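You operate a simulated robot arm through the tools that you are given. There is no shell and no other tool. Be economical: measure what you need, move in short steps, check, and stop when the job is done.

The job below is to be done with a simulated robot arm. You get a single attempt, and the scene is never put back.

Task
Change the burnt blue board in the wide drawer for the spare.
Fine: the spare lies on the blue mat; burnt board on the mat, drawer closed, green latch back across it; the drive is dead, as its label says.

Only the result counts: the job must be done as asked and must still hold three seconds after the hand-in. Knocking over, shifting, dropping, spilling or breaking anything else fails it.

Robot
A 7-joint arm with a two-finger parallel gripper, fixed in place. Base frame: the origin is at the foot of the arm, x ahead of it, y to its left, z up. Lengths are in cm, angles in degrees, forces in N, time in s.
Its first joint turns from -149.0 to 149.0 degrees. Payload 3.5 kg.
The tool frame sits at the grasp point between the pads (the TCP): z along the fingers, y along the line on which they close. The tips reach 2.3 cm beyond it. The gripper opens to 9.4 cm. The fingers are 3.8 cm wide and 1 cm thick; the gripper's body (5.4 by 9.6 cm) begins 3.9 cm behind the TCP.
Orientation is that of the tool frame in the base frame, as a unit quaternion [w, x, y, z]. With the fingers straight down and closing along the base's y, the tool's x points along the base's -x, its y along +y and its z along -z.

Tools
- The arm moves only by the tool step_arm. Its argument "deltas" is text: rows parted by semicolons, each of 7 numbers parted by spaces: the shift along the tool's x, y, z in cm, then the turn, a rotation vector about the tool's x, y, z in degrees, then the gripper command, from -1 (shut) to 1 (fully open), values between in proportion. In form: tx ty tz wx wy wz grip; .... A call has 1 to 8 rows; each row is the pose to reach, as a shift and turn from the pose commanded when the call began, along the tool's axes at that moment. Rows are played at 5 a second. More than 5 cm and 8.6 degrees between two rows, or a gripper value outside its range, and nothing of the call is played. Where a pose cannot be reached the arm comes as near as it can. A force on the tool above 40 N (or 10 N above the force at the start of the call, whichever is more), or a blocked arm, ends the call early, and 0.2 s more pass. Each finger travels about 15.3 cm/s and halts on what it meets, pressing with about 26 N; the grip force reading is that of the motor and also rises with nothing between the fingers. The clock runs only during rows and for 0.2 s after the last one: add rows that repeat a pose to give the fingers time. The reply holds the time, the measured pose of the TCP, the force on the tool along the base axes, the opening and the grip force, in the units named above and with some noise, with the torque about the TCP (base axes, N m) and any sound that the robot's microphone picked up, and new pictures: "show" is both (left out), scene, wrist or none.
- Cameras (640 x 400 px; columns grow to the right, rows downward): "scene" is fixed at [4.78, 49.92, 131.4]; the picture's right is [-0.57, -0.82, 0.00], its down [-0.38, 0.26, -0.89] and it looks along [0.73, -0.51, -0.46] (base axes); focal length 359 px, centre (320, 200). "wrist" rides on the gripper at [8.6, 1.6, -7.5] in the tool frame; the picture's right is [-0.18, 0.98, 0.00], its down [-0.58, -0.11, -0.81] and it looks along [-0.79, -0.15, 0.59] (tool axes); focal length 243 px, centre (320, 200). There is no depth. A picture from a camera that has moved, and an enlarged one, comes with that camera's place and axes in the base frame and with its lens. The place of the scene camera against the robot may be out by one fixed shift of up to 1.2 cm in any direction.
- enlarge(camera, box): a new picture of the part [left, top, right, bottom] of that camera's present view, enlarged. No time passes.
- job_done(): hands the job in; it is judged then, once.

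Go step by step. Nothing tells you positions but the pictures and the camera data: compare them with the known pose of the tool, close in by small moves and look again before you grip or let go. The budget is 120 turns and 200 pictures, counting those below and the enlarged ones. Unless the task says otherwise, let go and move clear before handing in, and close with one line.

The tools are called after "Call:" as a command line: name --argument value ..., lists and objects as JSON in quotes. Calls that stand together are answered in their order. step_arm: Moves the arm, as the interface text tells. Its arguments: {"type":"object","properties":{"deltas":{"type":"string"},"show":{"type":"string","enum":["both","scene","wrist","none"]}},"required":["deltas"]} The other tools are called the same way: enlarge (camera, box) takes an enlarged picture of a part of a camera's view; job_done () hands the job in.

At the start:

```text
t: 0.0
tool_pos: [71.47, -46.13, 97.73]
tcp_rot: [0.001, 0.0, 1.0, -0.001]
ft_force: [0.2, -0.1, -1.0]
torque: [0.0, 0.0, 0.02]
opening: 9.39
grasp_force: 0.0
```

scene: 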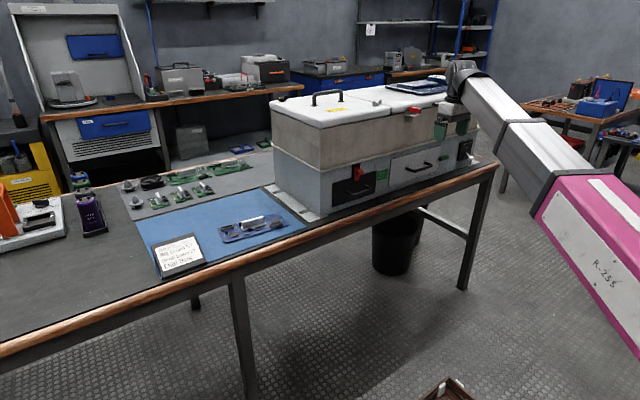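
wrist: 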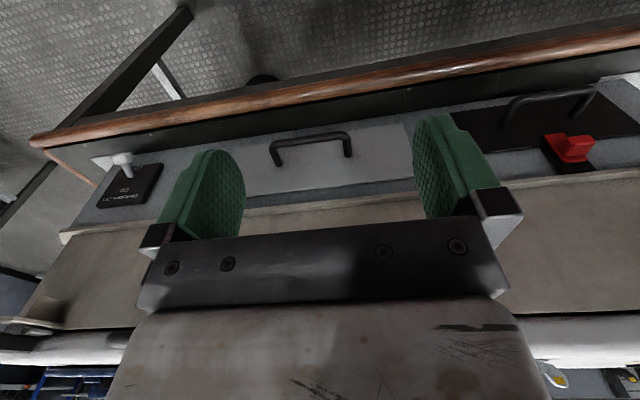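

I see a bench with a box holding drawers on its front, a blue mat with the spare and a label card. I'll enlarge the key parts before moving.

Call:
enlarge --camera "scene" --box '[260, 60, 500, 210]'

Call:
enlarge --camera "scene" --box '[130, 180, 310, 290]'

Call:
enlarge --camera "wrist" --box '[40, 60, 640, 260]'

```text
2.67 times, centred on (380, 135) of scene
camera zoom: at [4.78, 49.92, 131.4], right [-0.57, -0.82, 0.0], down [-0.38, 0.26, -0.89], along [0.73, -0.51, -0.46], focal length 956 px, centre (160, 373)
```

zoom: 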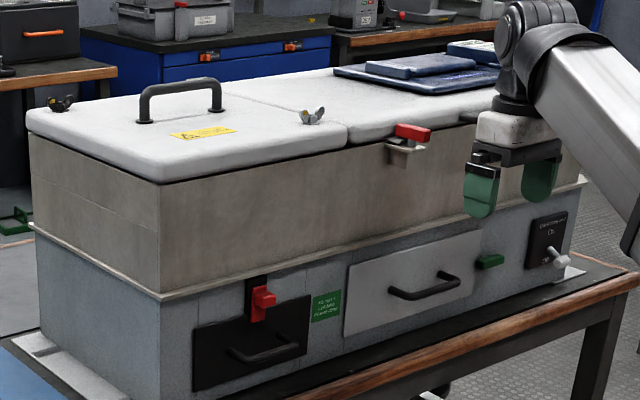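

```text
3.56 times, centred on (220, 235) of scene
camera zoom: at [4.78, 49.92, 131.4], right [-0.57, -0.82, 0.0], down [-0.38, 0.26, -0.89], along [0.73, -0.51, -0.46], focal length 1275 px, centre (676, 76)
```

zoom: 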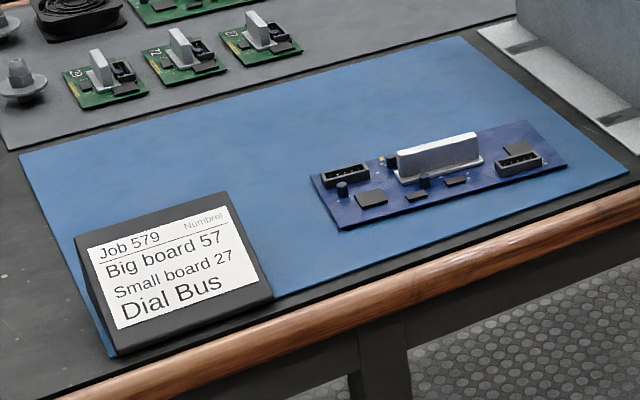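

```text
1.07 times, centred on (340, 160) of wrist (not enlarged: the box is as wide or as high as the picture)
camera zoom: at [62.87, -44.44, 105.22], right [0.18, 0.98, 0.0], down [0.58, -0.11, 0.81], along [0.79, -0.15, -0.59], focal length 259 px, centre (299, 243)
```

zoom: 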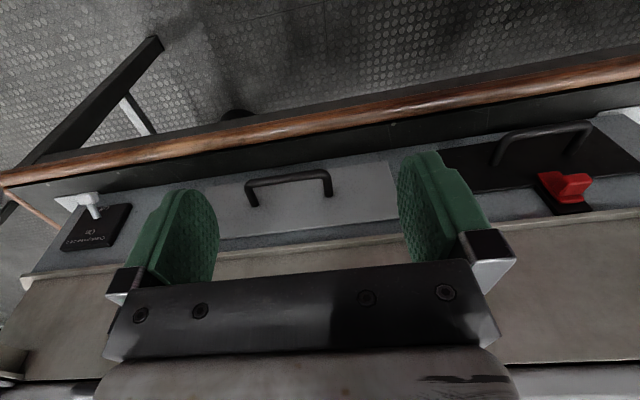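

I see the grey wide drawer with a green latch at its right, a knob panel and a green sign. I'll read these more closely.

Call:
enlarge --camera "scene" --box '[365, 150, 405, 190]'

Call:
enlarge --camera "scene" --box '[425, 135, 485, 175]'

Call:
enlarge --camera "wrist" --box '[60, 140, 220, 240]'

Call:
enlarge --camera "scene" --box '[215, 205, 295, 250]'

```text
10.00 times, centred on (385, 170) of scene
camera zoom: at [4.78, 49.92, 131.4], right [-0.57, -0.82, 0.0], down [-0.38, 0.26, -0.89], along [0.73, -0.51, -0.46], focal length 3587 px, centre (-330, 500)
```

zoom: 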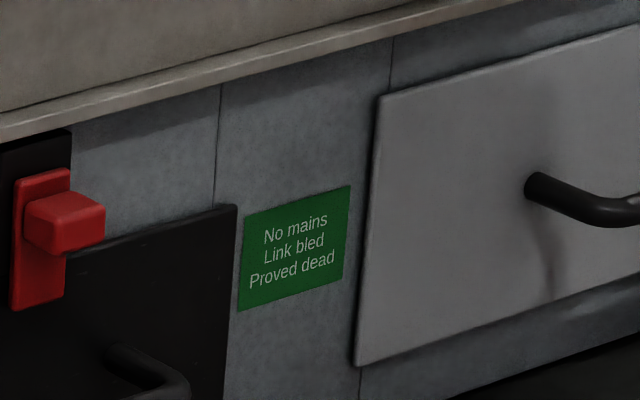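

```text
10.00 times, centred on (455, 155) of scene
camera zoom: at [4.78, 49.92, 131.4], right [-0.57, -0.82, 0.0], down [-0.38, 0.26, -0.89], along [0.73, -0.51, -0.46], focal length 3587 px, centre (-1030, 650)
```

zoom: 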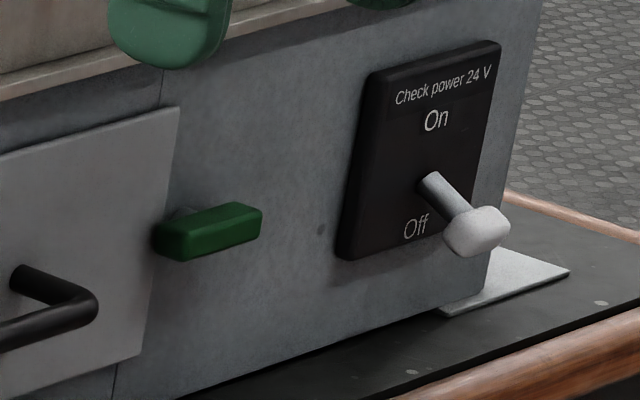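

```text
4.00 times, centred on (140, 190) of wrist
camera zoom: at [62.87, -44.44, 105.22], right [0.18, 0.98, 0.0], down [0.58, -0.11, 0.81], along [0.79, -0.15, -0.59], focal length 970 px, centre (1040, 240)
```

zoom: 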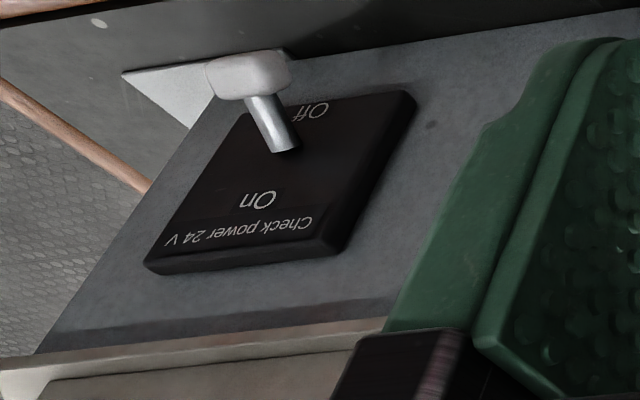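

```text
8.00 times, centred on (255, 228) of scene
camera zoom: at [4.78, 49.92, 131.4], right [-0.57, -0.82, 0.0], down [-0.38, 0.26, -0.89], along [0.73, -0.51, -0.46], focal length 2870 px, centre (840, -20)
```

zoom: 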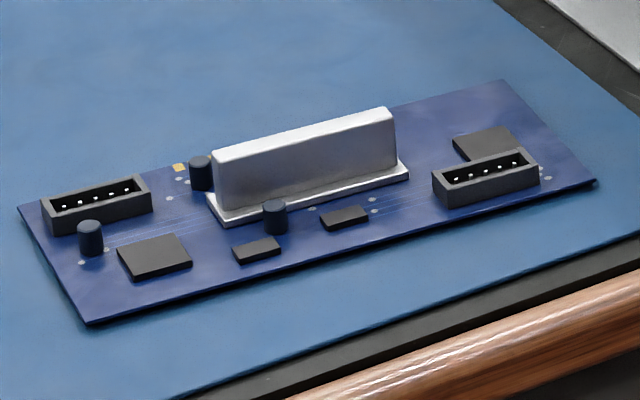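

The label reads "No mains / Link bled / Proved dead", so the drawer is safe to open. The drawer handle is at about (85, -50, 80) and the latch near (87, -68, 80). I'll move closer to see how the latch sits.

Call:
step_arm --deltas "0 -5 2 0 0 0 1; 0 -10 4 0 0 0 1; 0 -15 6 0 0 0 1; 0 -19 8 0 0 0 1; 0 -19 8 0 0 0 1"

```text
refused: row 1 steps farther than a row can; nothing moved
```

Nothing moved because a row stepped too far; I'll use shorter rows.

Call:
step_arm --deltas "0 -4 1.6 0 0 0 1; 0 -8 3.2 0 0 0 1; 0 -12 4.8 0 0 0 1; 0 -16 6.4 0 0 0 1; 0 -19 8 0 0 0 1; 0 -19 8 0 0 0 1"

```text
t: 1.4
tool_pos: [71.39, -65.16, 89.91]
tcp_rot: [0.001, 0.0, 1.0, -0.001]
ft_force: [0.9, 0.5, -0.3]
torque: [0.0, 0.0, 0.01]
opening: 9.41
grasp_force: 0.0
camera wrist: at [62.87, -63.57, 97.21], right [0.18, 0.98, 0.0], down [0.58, -0.11, 0.81], along [0.79, -0.15, -0.59], focal length 243 px, centre (320, 200)
```

scene: 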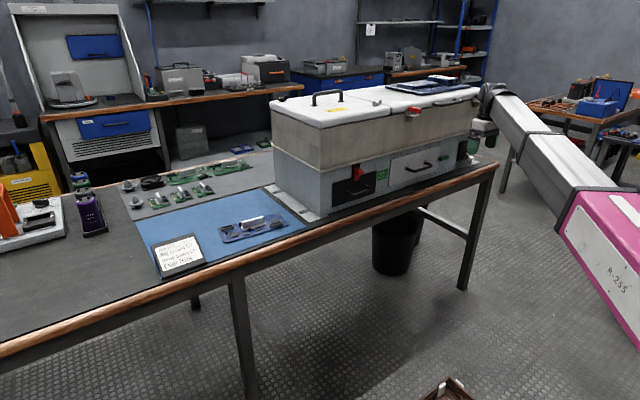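
wrist: 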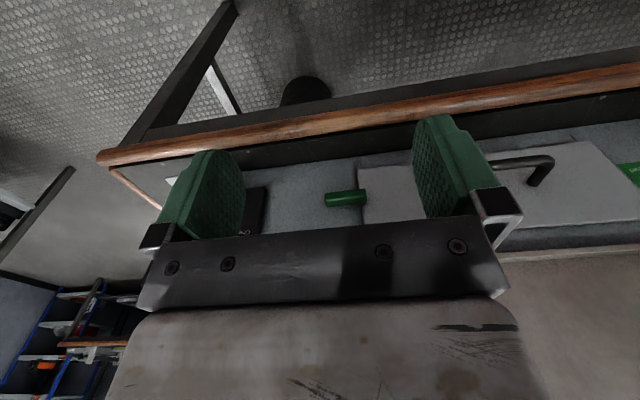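

Call:
enlarge --camera "wrist" --box '[290, 160, 410, 235]'

Call:
enlarge --camera "scene" --box '[420, 130, 490, 175]'

```text
5.33 times, centred on (350, 198) of wrist
camera zoom: at [62.87, -63.57, 97.21], right [0.18, 0.98, 0.0], down [0.58, -0.11, 0.81], along [0.79, -0.15, -0.59], focal length 1294 px, centre (160, 213)
```

zoom: 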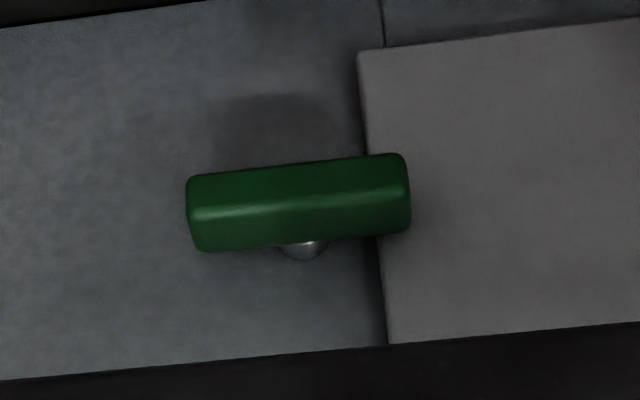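

```text
8.89 times, centred on (455, 152) of scene
camera zoom: at [4.78, 49.92, 131.4], right [-0.57, -0.82, 0.0], down [-0.38, 0.26, -0.89], along [0.73, -0.51, -0.46], focal length 3188 px, centre (-880, 622)
```

zoom: 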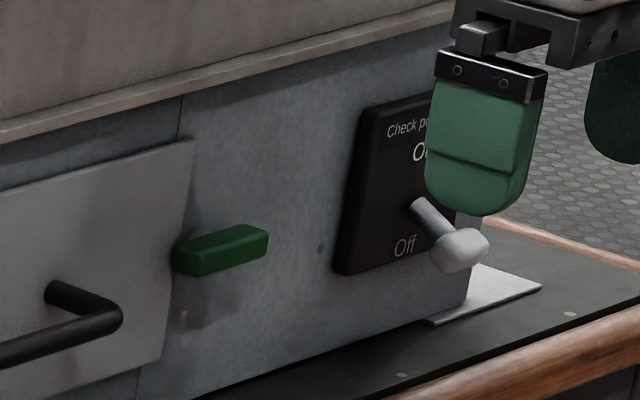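

The latch is a centre-pivoted bar at about (85.3, -64.8, 80.7), its left end just over the drawer's right edge. I'll turn the tool to point forward, fingers closing vertically, so I can grip the latch and later the handle.

Call:
step_arm --deltas "1 0 0 -4.33 -4.33 4.33 1; 2 0 0 -8.66 -8.66 8.66 1; 3 0 0 -12.99 -12.99 12.99 1; 4 0 0 -17.32 -17.32 17.32 1; 5 0 0 -21.65 -21.65 21.65 1; 6 0 0 -25.98 -25.98 25.98 1; 7 0 0 -30.31 -30.31 30.31 1; 8 0 0 -34.64 -34.64 34.64 1" --show "scene"

```text
t: 3.2
tool_pos: [63.5, -65.08, 89.7]
tcp_rot: [0.29, 0.289, 0.865, 0.288]
ft_force: [0.8, 0.8, -0.7]
torque: [-0.01, -0.01, 0.0]
opening: 9.41
grasp_force: 0.1
```

scene: 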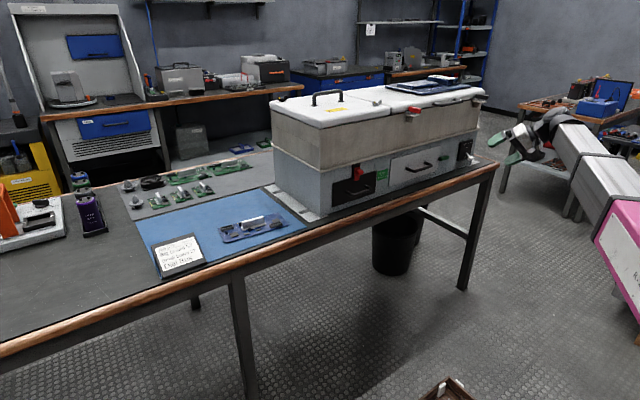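

The tool is halfway round with no trouble; I'll finish the turn.

Call:
step_arm --deltas "0 0 0 -4.33 -4.33 4.33 1; 0 0 0 -8.66 -8.66 8.66 1; 0 0 0 -12.99 -12.99 12.99 1; 0 0 0 -17.32 -17.32 17.32 1; 0 0 0 -21.65 -21.65 21.65 1; 0 0 0 -25.98 -25.98 25.98 1; 0 0 0 -30.31 -30.31 30.31 1; 0 0 0 -34.64 -34.64 34.64 1"

```text
t: 5.0
tool_pos: [63.56, -64.98, 89.86]
tcp_rot: [0.501, 0.5, 0.499, 0.501]
ft_force: [-0.1, -0.7, 0.6]
torque: [0.03, -0.02, -0.01]
opening: 9.41
grasp_force: 0.0
camera wrist: at [56.07, -56.43, 91.42], right [0.0, -0.18, 0.98], down [-0.81, -0.58, -0.11], along [0.59, -0.79, -0.15], focal length 243 px, centre (320, 200)
```

scene: 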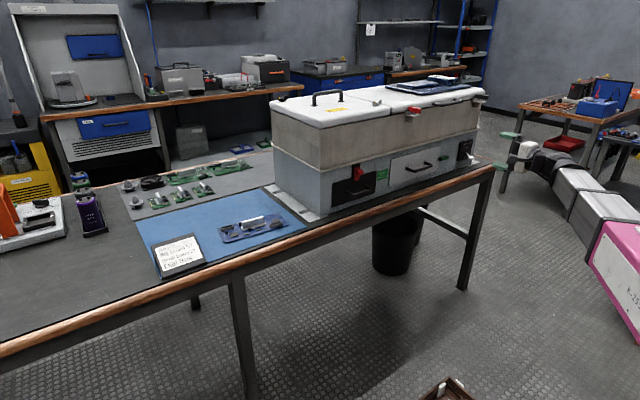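
wrist: 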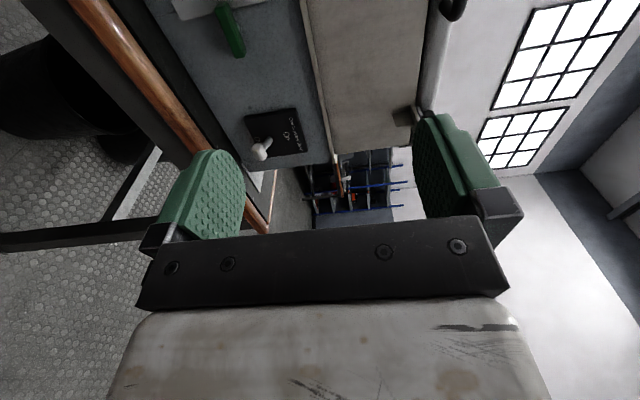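

Call:
enlarge --camera "wrist" --box '[160, 0, 330, 106]'

```text
3.76 times, centred on (245, 53) of wrist
camera zoom: at [56.07, -56.43, 91.42], right [0.0, -0.18, 0.98], down [-0.81, -0.58, -0.11], along [0.59, -0.79, -0.15], focal length 913 px, centre (602, 753)
```

zoom: 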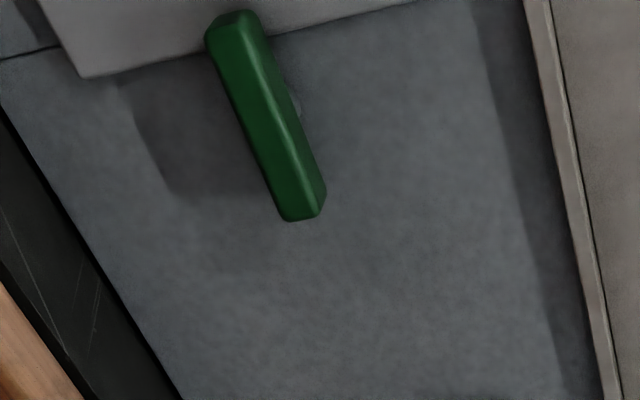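

The tool now points straight at the front. I put the latch centre near (85.8, -64.7, 80.3), so I'll line up in front of it with the fingers part closed.

Call:
step_arm --deltas "0 -2.5 2 0 0 0 -0.1; 0 -5 4.5 0 0 0 -0.1; 0 -7 8 0 0 0 -0.1; 0 -8.5 11 0 0 0 -0.1; 0.3 -9.5 14 0 0 0 -0.1; 0.3 -9.5 16 0 0 0 -0.1; 0.3 -9.5 16 0 0 0 -0.1"

```text
t: 6.6
tool_pos: [79.48, -64.98, 80.33]
tcp_rot: [0.502, 0.499, 0.499, 0.5]
ft_force: [0.3, 0.5, -0.6]
torque: [0.02, -0.03, 0.0]
opening: 4.25
grasp_force: 0.1
camera wrist: at [72.11, -56.15, 81.95], right [0.0, -0.18, 0.98], down [-0.81, -0.58, -0.11], along [0.59, -0.79, -0.15], focal length 243 px, centre (320, 200)
```

scene: 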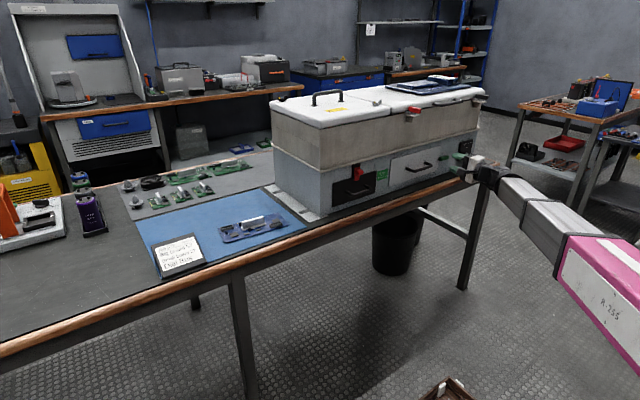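
wrist: 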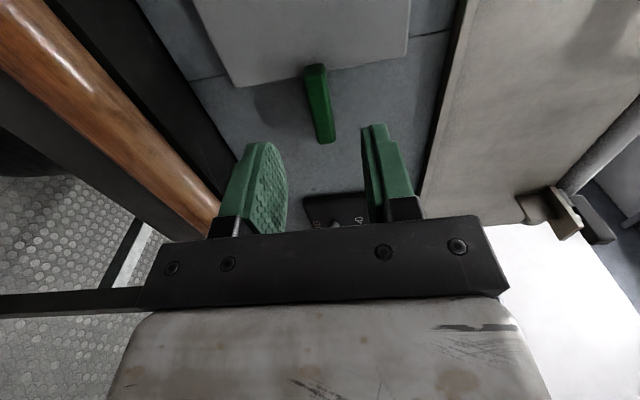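

Call:
step_arm --deltas "0.2 0 1.5 0 0 0 -0.1; 0.3 0 2.5 0 0 0 -0.1; 0.3 0 3.3 0 0 0 -0.1; 0.3 0 3.9 0 0 0 -0.1; 0.3 0 3.9 0 0 0 -0.1"

Call:
enlarge --camera "wrist" --box '[200, 40, 450, 196]'

```text
t: 7.8
tool_pos: [83.42, -64.45, 80.35]
tcp_rot: [0.501, 0.499, 0.5, 0.5]
ft_force: [-0.4, -0.3, -0.1]
torque: [0.0, 0.03, 0.0]
opening: 4.22
grasp_force: 0.1
camera wrist: at [76.0, -55.84, 81.9], right [0.0, -0.18, 0.98], down [-0.81, -0.58, -0.11], along [0.59, -0.79, -0.15], focal length 243 px, centre (320, 200)
```

scene: 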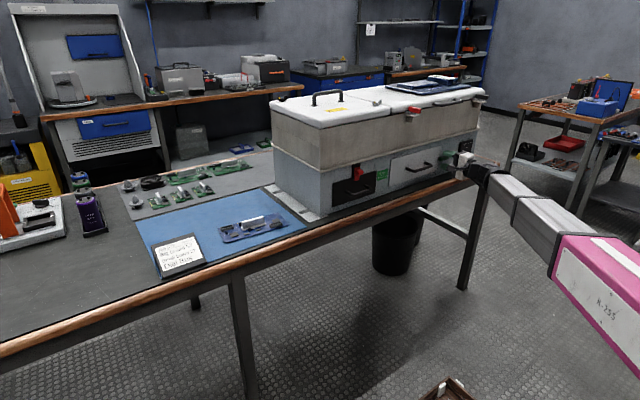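
wrist: 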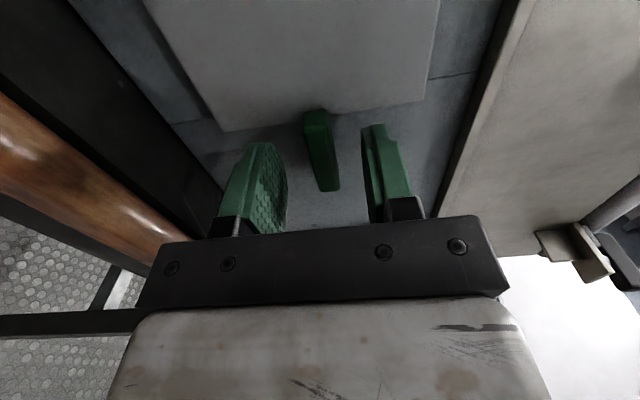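

```text
2.56 times, centred on (325, 118) of wrist
camera zoom: at [76.0, -55.84, 81.9], right [0.0, -0.18, 0.98], down [-0.81, -0.58, -0.11], along [0.59, -0.79, -0.15], focal length 621 px, centre (307, 410)
```

zoom: 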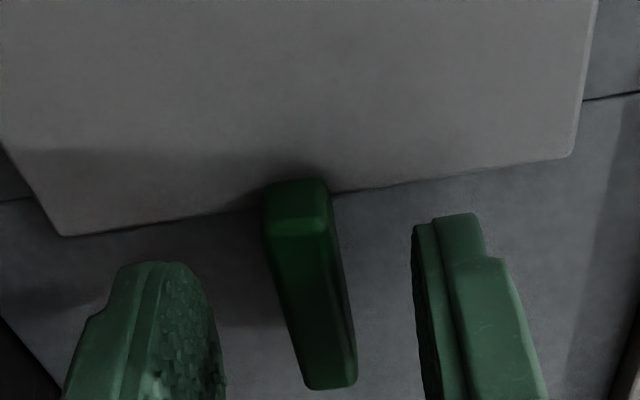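

Call:
step_arm --deltas "-0.4 -0.1 0.3 0 0 0 -0.1; -0.4 -0.1 0.6 0 0 0 -0.1; -0.4 -0.1 0.6 0 0 0 -0.5; -0.4 -0.1 0.6 0 0 0 -0.8; -0.4 -0.1 0.6 0 0 0 -0.8; -0.4 -0.1 0.6 0 0 0 -0.8"

Call:
enlarge --camera "wrist" --box '[200, 40, 450, 196]'

```text
t: 9.2
tool_pos: [83.95, -64.89, 80.21]
tcp_rot: [0.501, 0.498, 0.5, 0.501]
ft_force: [3.5, -1.6, 12.7]
torque: [-0.01, -0.14, 0.02]
opening: 1.5
grasp_force: 6.5
camera wrist: at [76.6, -56.22, 81.89], right [0.0, -0.18, 0.98], down [-0.81, -0.58, -0.11], along [0.59, -0.79, -0.15], focal length 243 px, centre (320, 200)
```

scene: 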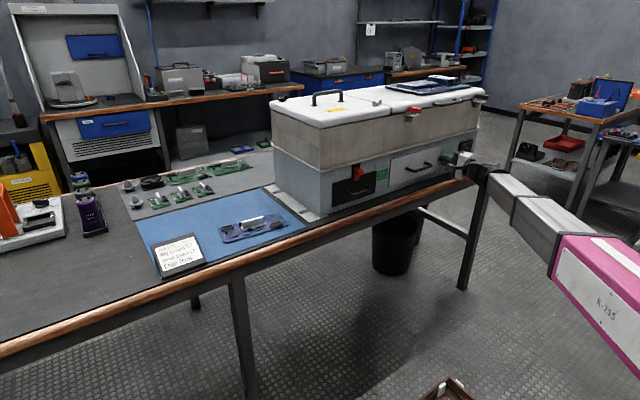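
wrist: 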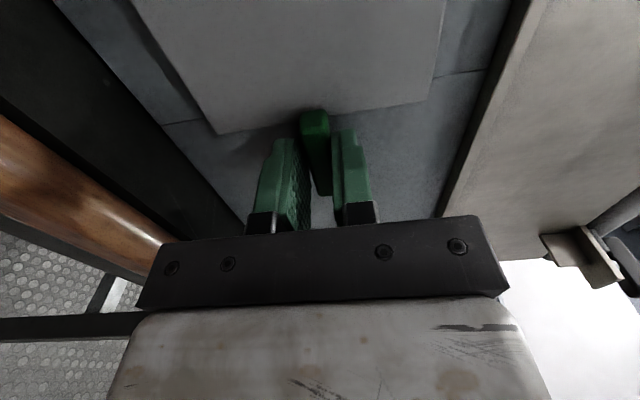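

```text
2.56 times, centred on (325, 118) of wrist
camera zoom: at [76.6, -56.22, 81.89], right [0.0, -0.18, 0.98], down [-0.81, -0.58, -0.11], along [0.59, -0.79, -0.15], focal length 621 px, centre (307, 410)
```

zoom: 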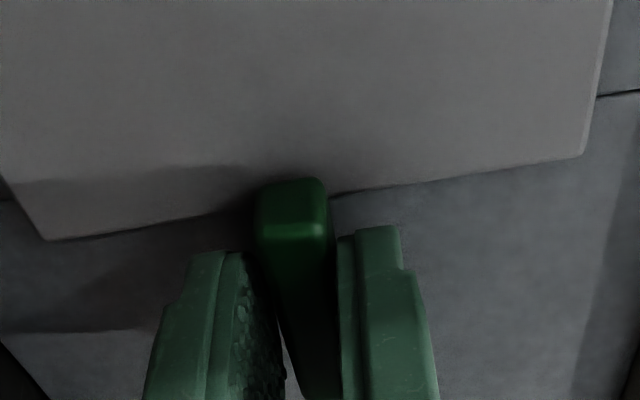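

The latch is gripped (opening 1.5). I'll rise slightly to even the load, then turn it a little and check the torque.

Call:
step_arm --deltas "0 0.15 0 0 0 0 -0.8; 0 0.15 0 0 0 5 -0.8; 0 0.15 0 0 0 10 -0.8; 0 0.15 0 0 0 15 -0.8; 0 0.15 0 0 0 20 -0.8" --show "wrist"

```text
t: 10.4
tool_pos: [84.03, -64.88, 80.35]
tcp_rot: [0.408, 0.577, 0.407, 0.579]
ft_force: [0.8, 5.3, 10.5]
torque: [-2.81, -0.11, 0.25]
opening: 2.58
grasp_force: 45.2
camera wrist: at [76.57, -57.21, 84.84], right [0.0, -0.5, 0.86], down [-0.81, -0.51, -0.3], along [0.59, -0.7, -0.41], focal length 243 px, centre (320, 200)
```

wrist: 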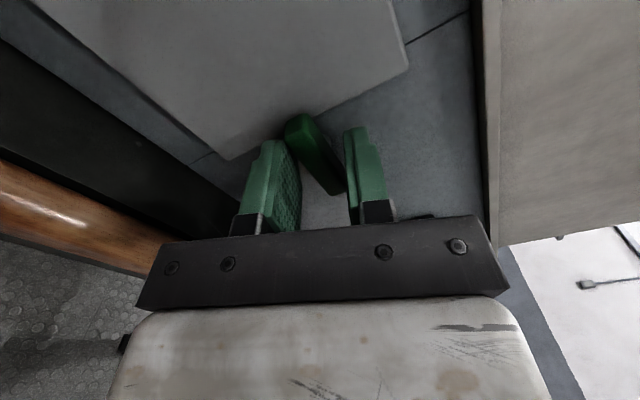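

The latch resists this way (torque -2.8 N·m, fingers forced apart), so there is probably a stop. I'll return and try the other way.

Call:
step_arm --deltas "0 0 0 0 0 -7 -0.8; 0 0 0 0 0 -14 -0.8; 0 0 0 0 0 -20 -0.8; 0 0 0 0 0 -26 -0.8; 0 0 0 0 0 -32 -0.8; 0 0 0 0 0 -38 -0.8; 0 0 0 0 0 -38 -0.8" --show "wrist"

```text
t: 12.0
tool_pos: [83.94, -65.12, 80.44]
tcp_rot: [0.574, 0.415, 0.571, 0.415]
ft_force: [8.5, -20.7, 25.5]
torque: [0.02, 0.06, 0.61]
opening: 1.3
grasp_force: 44.9
camera wrist: at [76.61, -56.29, 79.31], right [0.0, 0.13, 0.99], down [-0.81, -0.58, 0.08], along [0.59, -0.8, 0.11], focal length 243 px, centre (320, 200)
```

wrist: 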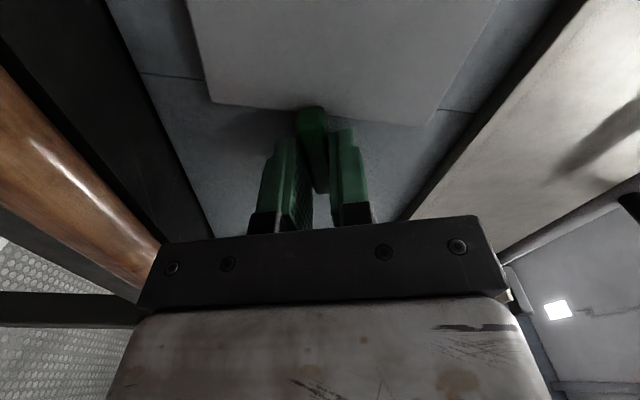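

The latch follows this way with little torque. I'll shift slightly to relieve the side force and continue the turn.

Call:
step_arm --deltas "-0.3 0.1 0 0 0 -7 -0.8; -0.3 0.1 0 0 0 -14 -0.8; -0.3 0.1 0 0 0 -21 -0.8; -0.3 0.1 0 0 0 -28 -0.8; -0.3 0.1 0 0 0 -35 -0.8; -0.3 0.1 0 0 0 -42 -0.8; -0.3 0.1 0 0 0 -42 -0.8" --show "wrist"

```text
t: 13.6
tool_pos: [84.07, -65.0, 80.55]
tcp_rot: [0.683, 0.181, 0.683, 0.183]
ft_force: [1.2, 13.9, 12.6]
torque: [0.01, 1.08, 0.72]
opening: 1.31
grasp_force: 45.1
camera wrist: at [76.57, -59.26, 73.91], right [0.0, 0.76, 0.65], down [-0.81, -0.39, 0.45], along [0.59, -0.52, 0.61], focal length 243 px, centre (320, 200)
```

wrist: 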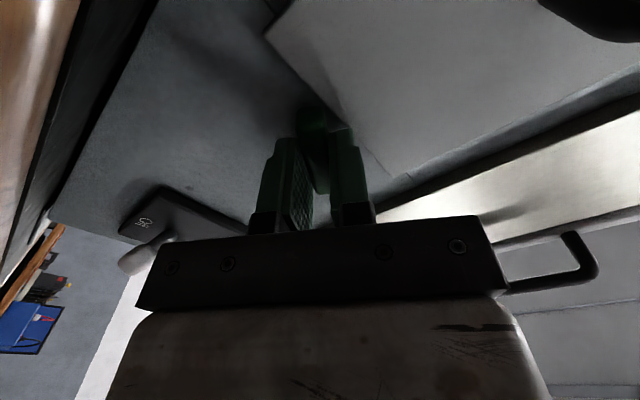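

Call:
step_arm --deltas "0 0 0 0 0 -7 -0.8; 0 0 0 0 0 -14 -0.8; 0 0 0 0 0 -21 -0.8; 0 0 0 0 0 -28 -0.8; 0 0 0 0 0 -30 -0.8; 0 0 0 0 0 -30 -0.8"

```text
t: 15.1
tool_pos: [84.12, -64.97, 80.7]
tcp_rot: [0.708, -0.005, 0.706, 0.004]
ft_force: [3.7, 13.2, 5.9]
torque: [0.21, 0.67, -0.56]
opening: 1.28
grasp_force: 45.3
stopped in row 6: the force on the tool passed its limit at 40 N (the readings are from after the stop); the commanded pose is now the measured one
camera wrist: at [76.6, -63.29, 71.98], right [-0.01, 0.98, 0.18], down [-0.81, -0.12, 0.58], along [0.59, -0.14, 0.79], focal length 243 px, centre (320, 200)
```

scene: 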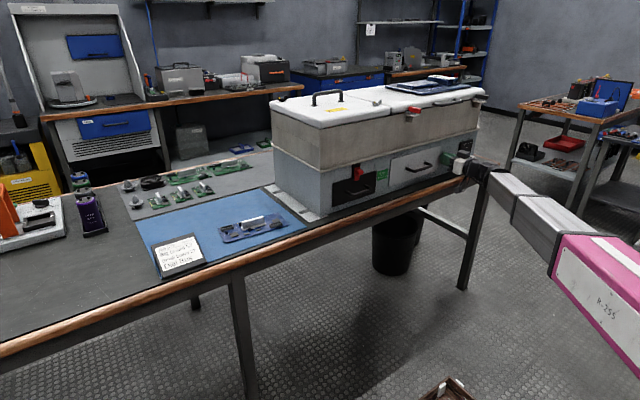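
wrist: 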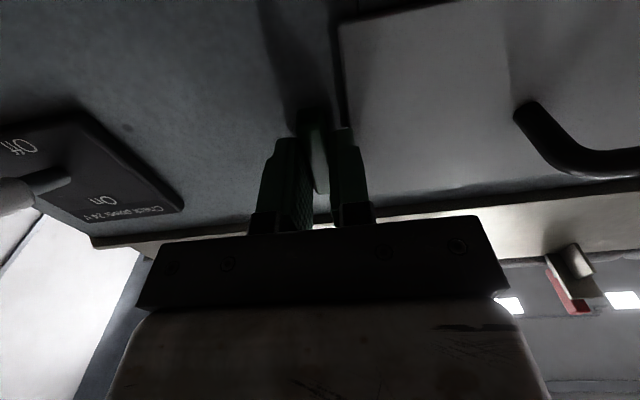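

The latch now stands vertical, clear of the drawer. I'll release, back off and look.

Call:
step_arm --deltas "0 0 0 0 0 0 -0.4; 0 0 0 0 0 0 -0.3; 0 0 -3 0 0 0 -0.3; 0 0 -7 0 0 0 -0.3; 0 0 -10 0 0 0 -0.3; 0 0 -10 0 0 0 -0.3" --show "both"

Call:
enlarge --camera "scene" --box '[370, 130, 490, 205]'

```text
t: 16.5
tool_pos: [74.08, -65.15, 80.57]
tcp_rot: [0.708, -0.003, 0.707, 0.002]
ft_force: [-0.4, -0.5, 0.1]
torque: [0.03, 0.01, 0.01]
opening: 3.29
grasp_force: 0.1
camera wrist: at [66.62, -63.41, 71.9], right [-0.01, 0.98, 0.18], down [-0.81, -0.11, 0.58], along [0.59, -0.14, 0.79], focal length 243 px, centre (320, 200)
```

scene: 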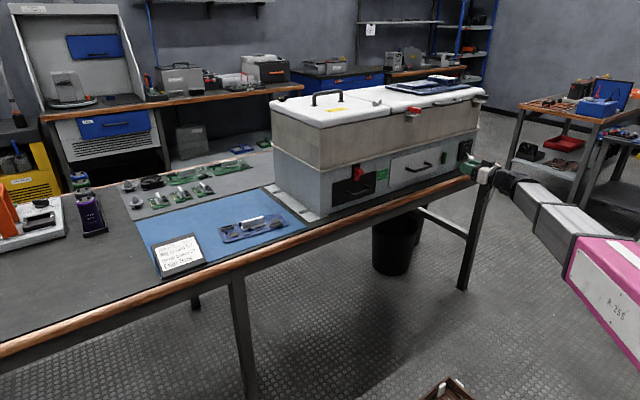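
wrist: 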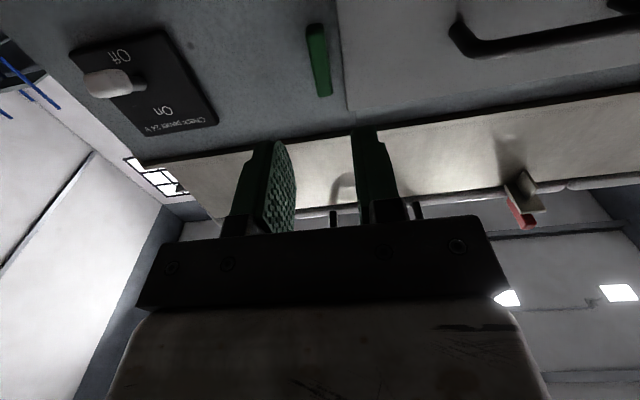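

```text
5.33 times, centred on (430, 168) of scene
camera zoom: at [4.78, 49.92, 131.4], right [-0.57, -0.82, 0.0], down [-0.38, 0.26, -0.89], along [0.73, -0.51, -0.46], focal length 1913 px, centre (-267, 373)
```

zoom: 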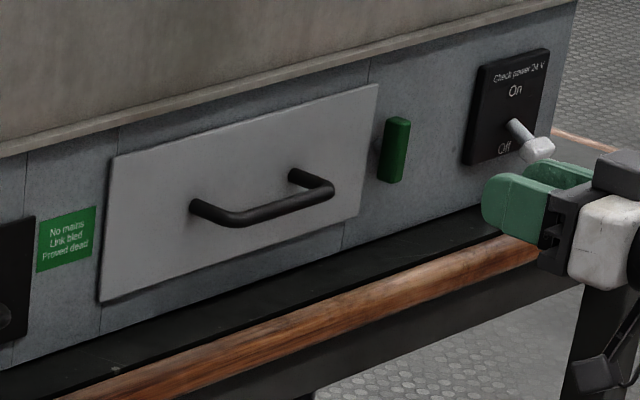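

The latch is clear of the drawer. Next I'll roll back to vertical closing and line up with the drawer handle at about (84.7, -50.5, 79.8).

Call:
step_arm --deltas "0 1.8 0 0 0 7.5 -0.1; 0.1 3.6 0 0 0 15 -0.1; 0.2 5.4 0 0 0 22.5 -0.1; 0.3 7.2 0 0 0 30 -0.1; 0.4 9 0 0 0 37.5 -0.1; 0.5 10.8 0 0 0 45 -0.1; 0.7 12.6 0 0 0 52.5 -0.1; 0.8 14.6 0 0 0 60 -0.1" --show "none"

Call:
step_arm --deltas "0 0 0 0 0 7.5 -0.1; 0 0 0 0 0 15 -0.1; 0 0 0 0 0 22.5 -0.1; 0 0 0 0 0 30 -0.1; 0 0 2 0 0 30 -0.1; 0 0 4 0 0 30 -0.1; 0 0 4 0 0 30 -0.1"

```text
t: 18.3
tool_pos: [73.95, -50.49, 79.73]
tcp_rot: [0.611, 0.351, 0.614, 0.357]
ft_force: [-0.2, 0.7, 0.0]
torque: [0.0, 0.01, 0.02]
opening: 4.24
grasp_force: 0.1
```

```text
t: 19.9
tool_pos: [77.95, -50.57, 79.66]
tcp_rot: [0.498, 0.498, 0.502, 0.502]
ft_force: [-0.3, 1.7, 0.7]
torque: [-0.01, -0.01, 0.01]
opening: 4.24
grasp_force: 0.1
camera wrist: at [70.46, -41.77, 81.22], right [0.0, -0.18, 0.98], down [-0.8, -0.59, -0.11], along [0.6, -0.79, -0.15], focal length 243 px, centre (320, 200)
```

scene: 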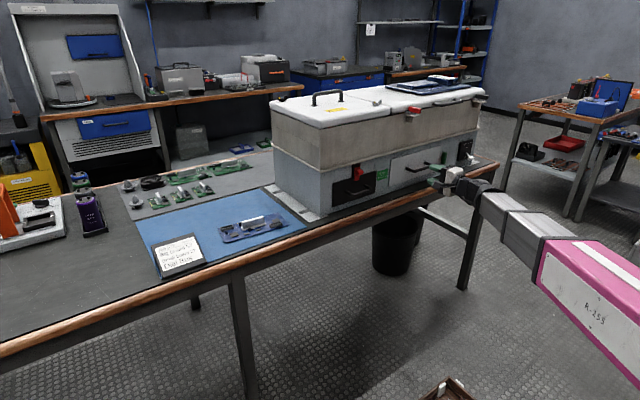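
wrist: 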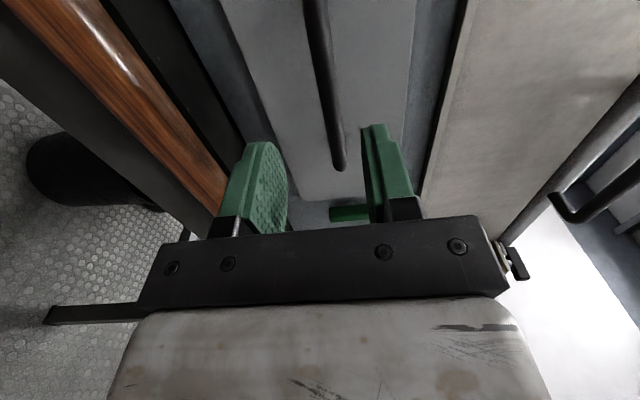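

Call:
step_arm --deltas "0 0.4 2 0 0 0 -0.1; 0 0.4 4 0 0 0 -0.1; 0 0.4 5.3 0 0 0 -0.1; 0 0.4 6 0 0 0 -0.1; 0 0.4 6 0 0 0 -0.1"

Call:
enlarge --camera "wrist" --box '[200, 40, 450, 196]'

```text
t: 21.1
tool_pos: [83.8, -50.43, 80.08]
tcp_rot: [0.498, 0.498, 0.502, 0.502]
ft_force: [1.2, -0.2, -0.2]
torque: [-0.01, -0.02, 0.02]
opening: 4.26
grasp_force: 0.2
camera wrist: at [76.41, -41.72, 81.68], right [0.0, -0.18, 0.98], down [-0.8, -0.59, -0.11], along [0.6, -0.79, -0.15], focal length 243 px, centre (320, 200)
```

scene: 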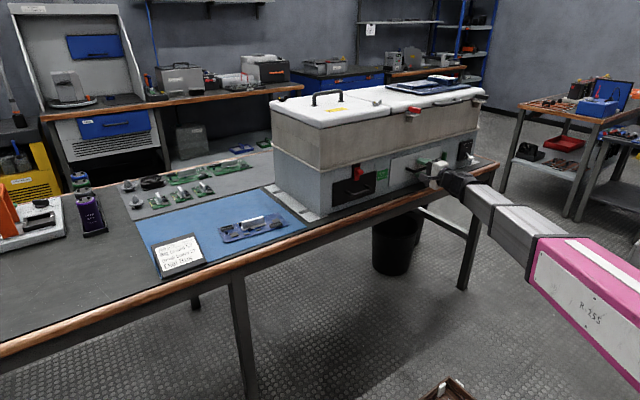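
wrist: 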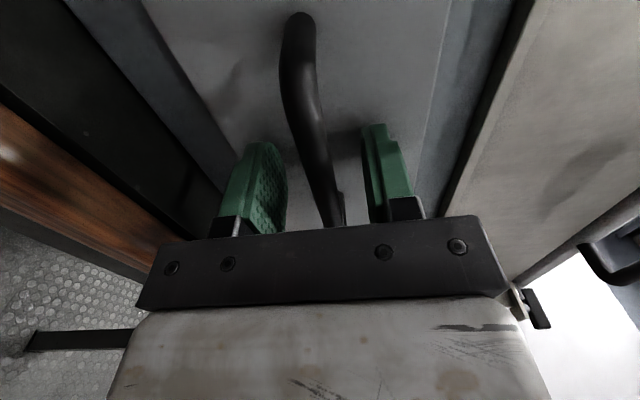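

```text
2.56 times, centred on (325, 118) of wrist
camera zoom: at [76.41, -41.72, 81.68], right [0.0, -0.18, 0.98], down [-0.8, -0.59, -0.11], along [0.6, -0.79, -0.15], focal length 621 px, centre (307, 410)
```

zoom: 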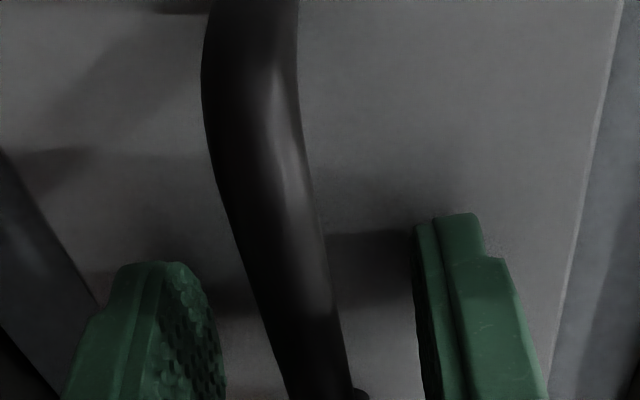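

The bar is between the fingers. I'll close and pull gently.

Call:
step_arm --deltas "0 0 0 0 0 0 -0.6; 0 0 0 0 0 0 -1; 0 0 0 0 0 0 -1; 0 0 -1 0 0 0 -1; 0 0 -2 0 0 0 -1; 0 0 -3 0 0 0 -1; 0 0 -3 0 0 0 -1"

```text
t: 21.9
tool_pos: [83.83, -50.43, 80.4]
tcp_rot: [0.499, 0.496, 0.501, 0.504]
ft_force: [-1.6, 0.8, 7.3]
torque: [-0.04, 0.06, -0.59]
opening: 1.06
grasp_force: 45.4
stopped in row 4: the force on the tool passed its limit at 41 N (the readings are from after the stop); the commanded pose is now the measured one
camera wrist: at [76.22, -41.72, 81.98], right [-0.01, -0.18, 0.98], down [-0.8, -0.59, -0.11], along [0.6, -0.79, -0.14], focal length 243 px, centre (320, 200)
```

scene: 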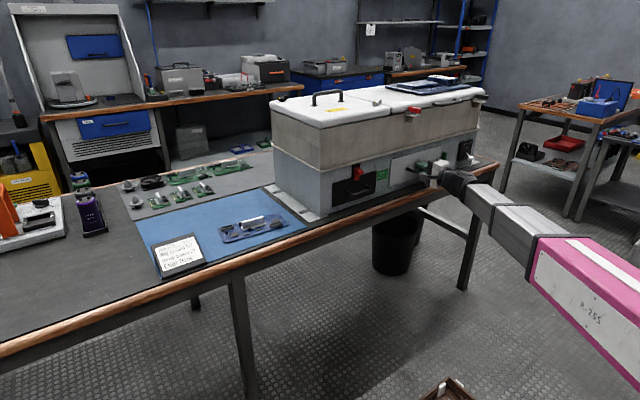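
wrist: 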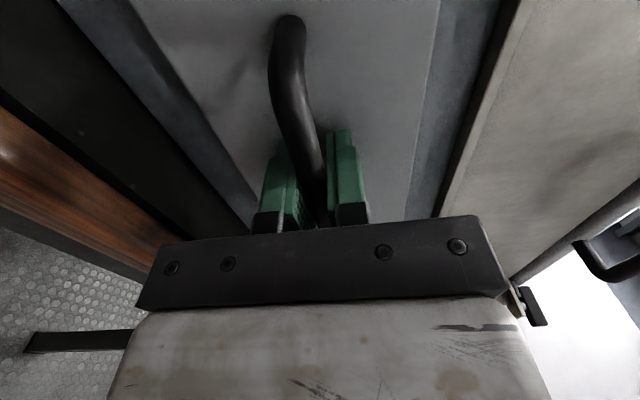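

Call:
step_arm --deltas "0 0.1 -0.5 0 0 0 -1; 0 0.1 -1 0 0 0 -1; 0 0.1 -1.5 0 0 0 -1; 0 0.1 -2 0 0 0 -1; 0 0.1 -2.5 0 0 0 -1; 0 0.1 -3 0 0 0 -1" --show "scene"

```text
t: 23.3
tool_pos: [80.68, -50.43, 80.4]
tcp_rot: [0.499, 0.497, 0.501, 0.504]
ft_force: [1.3, 7.7, 6.0]
torque: [0.06, 0.08, -0.16]
opening: 1.08
grasp_force: 45.0
```

scene: 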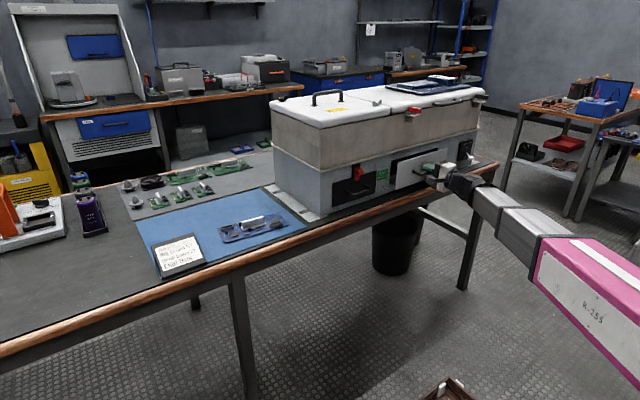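

The drawer is sliding out smoothly. I'll continue.

Call:
step_arm --deltas "0 0 -1 0 0 0 -1; 0 0 -2 0 0 0 -1; 0 0 -3 0 0 0 -1; 0 0 -4 0 0 0 -1; 0 0 -5 0 0 0 -1; 0 0 -6 0 0 0 -1; 0 0 -7 0 0 0 -1; 0 0 -8 0 0 0 -1" --show "scene"

Call:
enlarge --camera "scene" --box '[360, 110, 500, 200]'

```text
t: 25.1
tool_pos: [72.55, -50.41, 80.43]
tcp_rot: [0.5, 0.496, 0.501, 0.504]
ft_force: [0.5, 12.3, 8.5]
torque: [0.05, 0.09, 0.52]
opening: 1.07
grasp_force: 45.2
```

scene: 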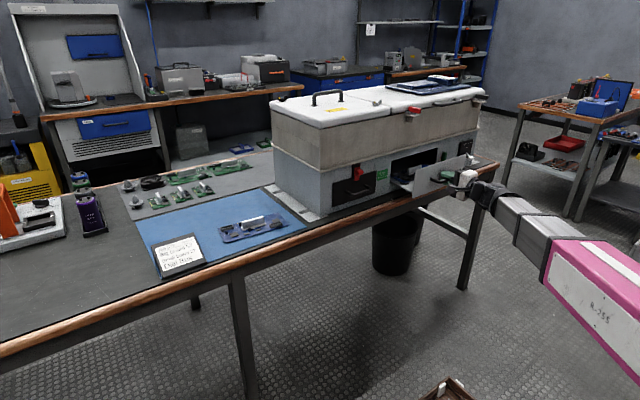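

```text
4.44 times, centred on (430, 155) of scene
camera zoom: at [4.78, 49.92, 131.4], right [-0.57, -0.82, 0.0], down [-0.38, 0.26, -0.89], along [0.73, -0.51, -0.46], focal length 1594 px, centre (-169, 400)
```

zoom: 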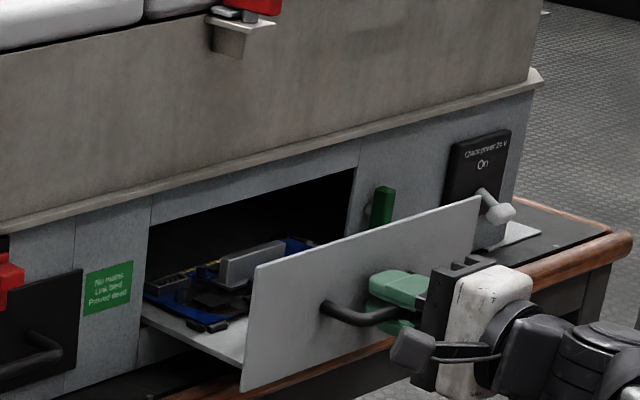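

The board is visible inside with its heatsink. I'll pull further, stopping on any resistance.

Call:
step_arm --deltas "0 0 -1 0 0 0 -1; 0 0 -2 0 0 0 -1; 0 0 -3 0 0 0 -1; 0 0 -4 0 0 0 -1; 0 0 -5 0 0 0 -1; 0 0 -6 0 0 0 -1; 0 0 -6.5 0 0 0 -1" --show "scene"

Call:
enlarge --camera "scene" --box '[360, 110, 500, 200]'

```text
t: 26.7
tool_pos: [66.12, -50.39, 80.39]
tcp_rot: [0.499, 0.496, 0.5, 0.505]
ft_force: [1.6, 25.4, 16.9]
torque: [0.09, 0.18, -0.99]
opening: 1.07
grasp_force: 44.8
```

scene: 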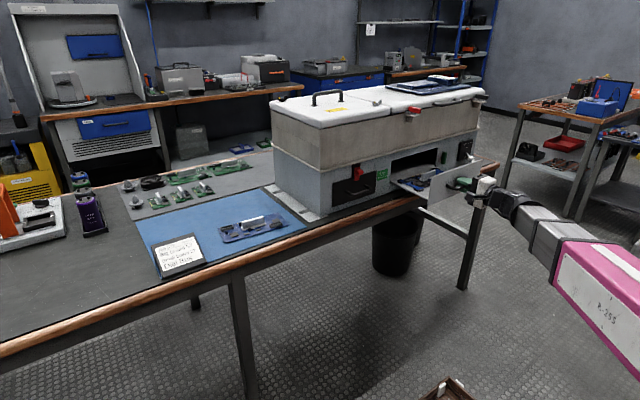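

```text
4.44 times, centred on (430, 155) of scene
camera zoom: at [4.78, 49.92, 131.4], right [-0.57, -0.82, 0.0], down [-0.38, 0.26, -0.89], along [0.73, -0.51, -0.46], focal length 1594 px, centre (-169, 400)
```

zoom: 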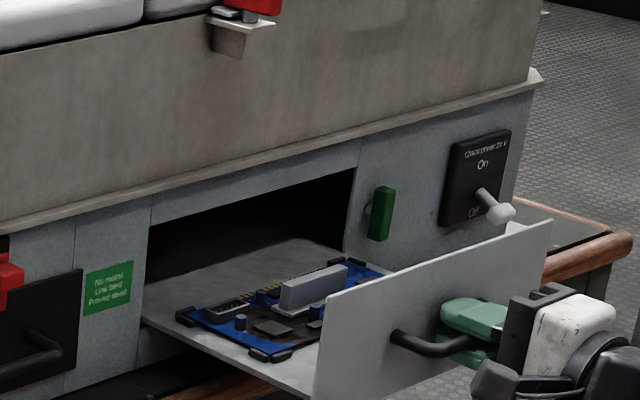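

Call:
step_arm --deltas "0.25 0.1 0 0 0 0 -1; 0.25 0.1 -1 0 0 0 -1; 0.25 0.1 -2 0 0 0 -1; 0.25 0.1 -3 0 0 0 -1; 0.25 0.1 -4 0 0 0 -1" --show "scene"

Call:
enlarge --camera "scene" --box '[360, 110, 500, 200]'

```text
t: 27.9
tool_pos: [62.32, -50.45, 80.39]
tcp_rot: [0.5, 0.498, 0.5, 0.503]
ft_force: [16.1, -0.8, 10.6]
torque: [-0.02, 0.11, -0.76]
opening: 1.08
grasp_force: 44.6
```

scene: 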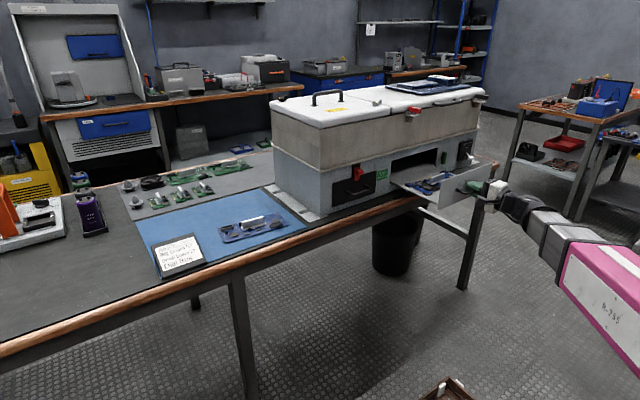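

```text
4.44 times, centred on (430, 155) of scene
camera zoom: at [4.78, 49.92, 131.4], right [-0.57, -0.82, 0.0], down [-0.38, 0.26, -0.89], along [0.73, -0.51, -0.46], focal length 1594 px, centre (-169, 400)
```

zoom: 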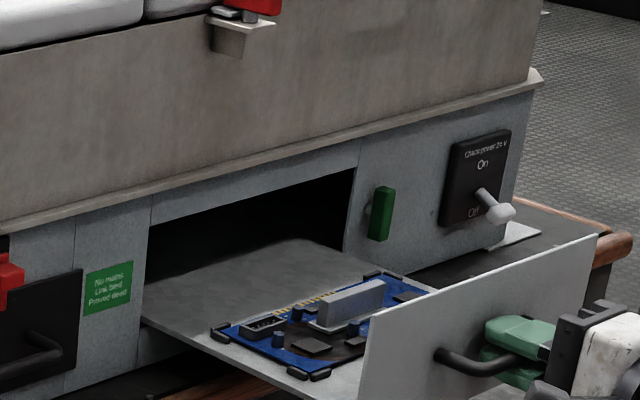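

The drawer is out about 21 cm and the burnt board with its heatsink is exposed, sitting between black corner stops. I'll let go of the handle, back off and rise.

Call:
step_arm --deltas "0 0 0.1 0 0 0 -0.5; 0 0 0.1 0 0 0 -0.3; 0 0 -2 0 0 0 -0.3; 0 0 -5 0 0 0 -0.3; 0 3.5 -6 0 0 0 -0.3; 0 8 -6 0 0 0 -0.3; 0 12.5 -6 0 0 0 -0.3; 0 17 -6 0 0 0 -0.3"

```text
t: 29.7
tool_pos: [56.09, -50.29, 97.32]
tcp_rot: [0.499, 0.497, 0.501, 0.503]
ft_force: [-0.2, -0.6, 0.8]
torque: [0.01, -0.01, 0.01]
opening: 3.29
grasp_force: 0.0
camera wrist: at [48.63, -41.66, 99.03], right [0.0, -0.18, 0.98], down [-0.8, -0.59, -0.11], along [0.6, -0.79, -0.15], focal length 243 px, centre (320, 200)
```

scene: 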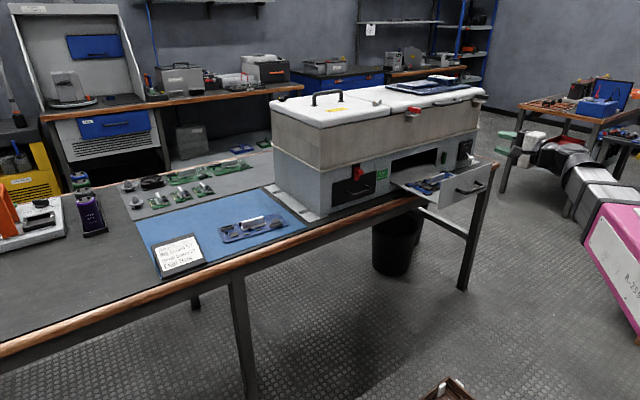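
wrist: 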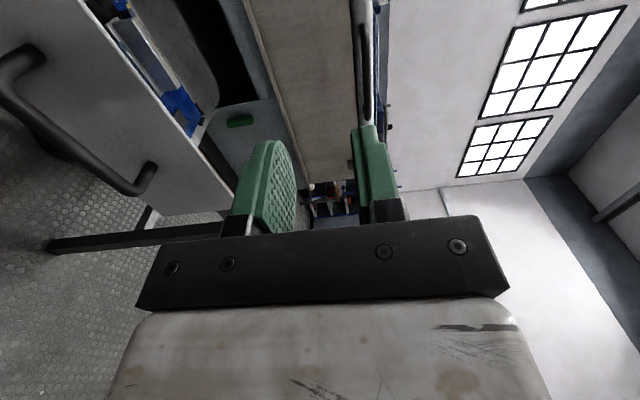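

Call:
step_arm --deltas "0 0 2 8 0 0 -0.3; 0 0 4 16 0 0 -0.3; 0 0 6 24 0 0 -0.3; 0 0 8 32 0 0 -0.3; 0 0 10 40 0 0 -0.3; 0 0 12 48 0 0 -0.3; 0 0 14 56 0 0 -0.3; 0 0 16 64 0 0 -0.3" --show "none"

Call:
step_arm --deltas "0 0 0 6.5 0 0 -0.3; 0 0 0 13 0 0 -0.3; 0 0 0 19.5 0 0 -0.3; 0 0 0 26 0 0 -0.3; 0 0 0 26 0 0 -0.3"

```text
t: 31.5
tool_pos: [72.18, -50.22, 97.52]
tcp_rot: [0.16, 0.686, 0.691, 0.161]
ft_force: [0.5, -0.4, 0.1]
torque: [-0.01, -0.02, -0.01]
opening: 3.3
grasp_force: 0.0
```

```text
t: 32.7
tool_pos: [72.04, -50.23, 97.4]
tcp_rot: [0.001, 0.705, 0.709, 0.001]
ft_force: [0.1, 0.1, 0.0]
torque: [-0.02, 0.02, 0.01]
opening: 3.29
grasp_force: 0.0
camera wrist: at [73.68, -41.5, 104.91], right [0.98, -0.18, 0.0], down [-0.11, -0.58, 0.81], along [-0.14, -0.79, -0.59], focal length 243 px, centre (320, 200)
```

scene: 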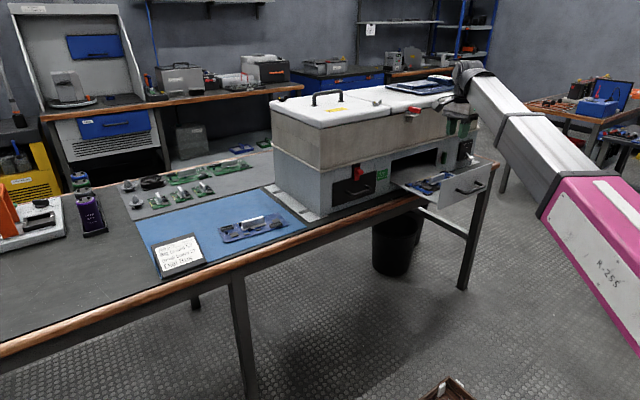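
wrist: 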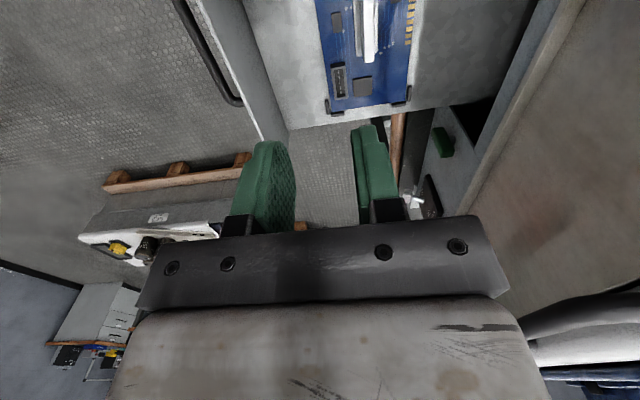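

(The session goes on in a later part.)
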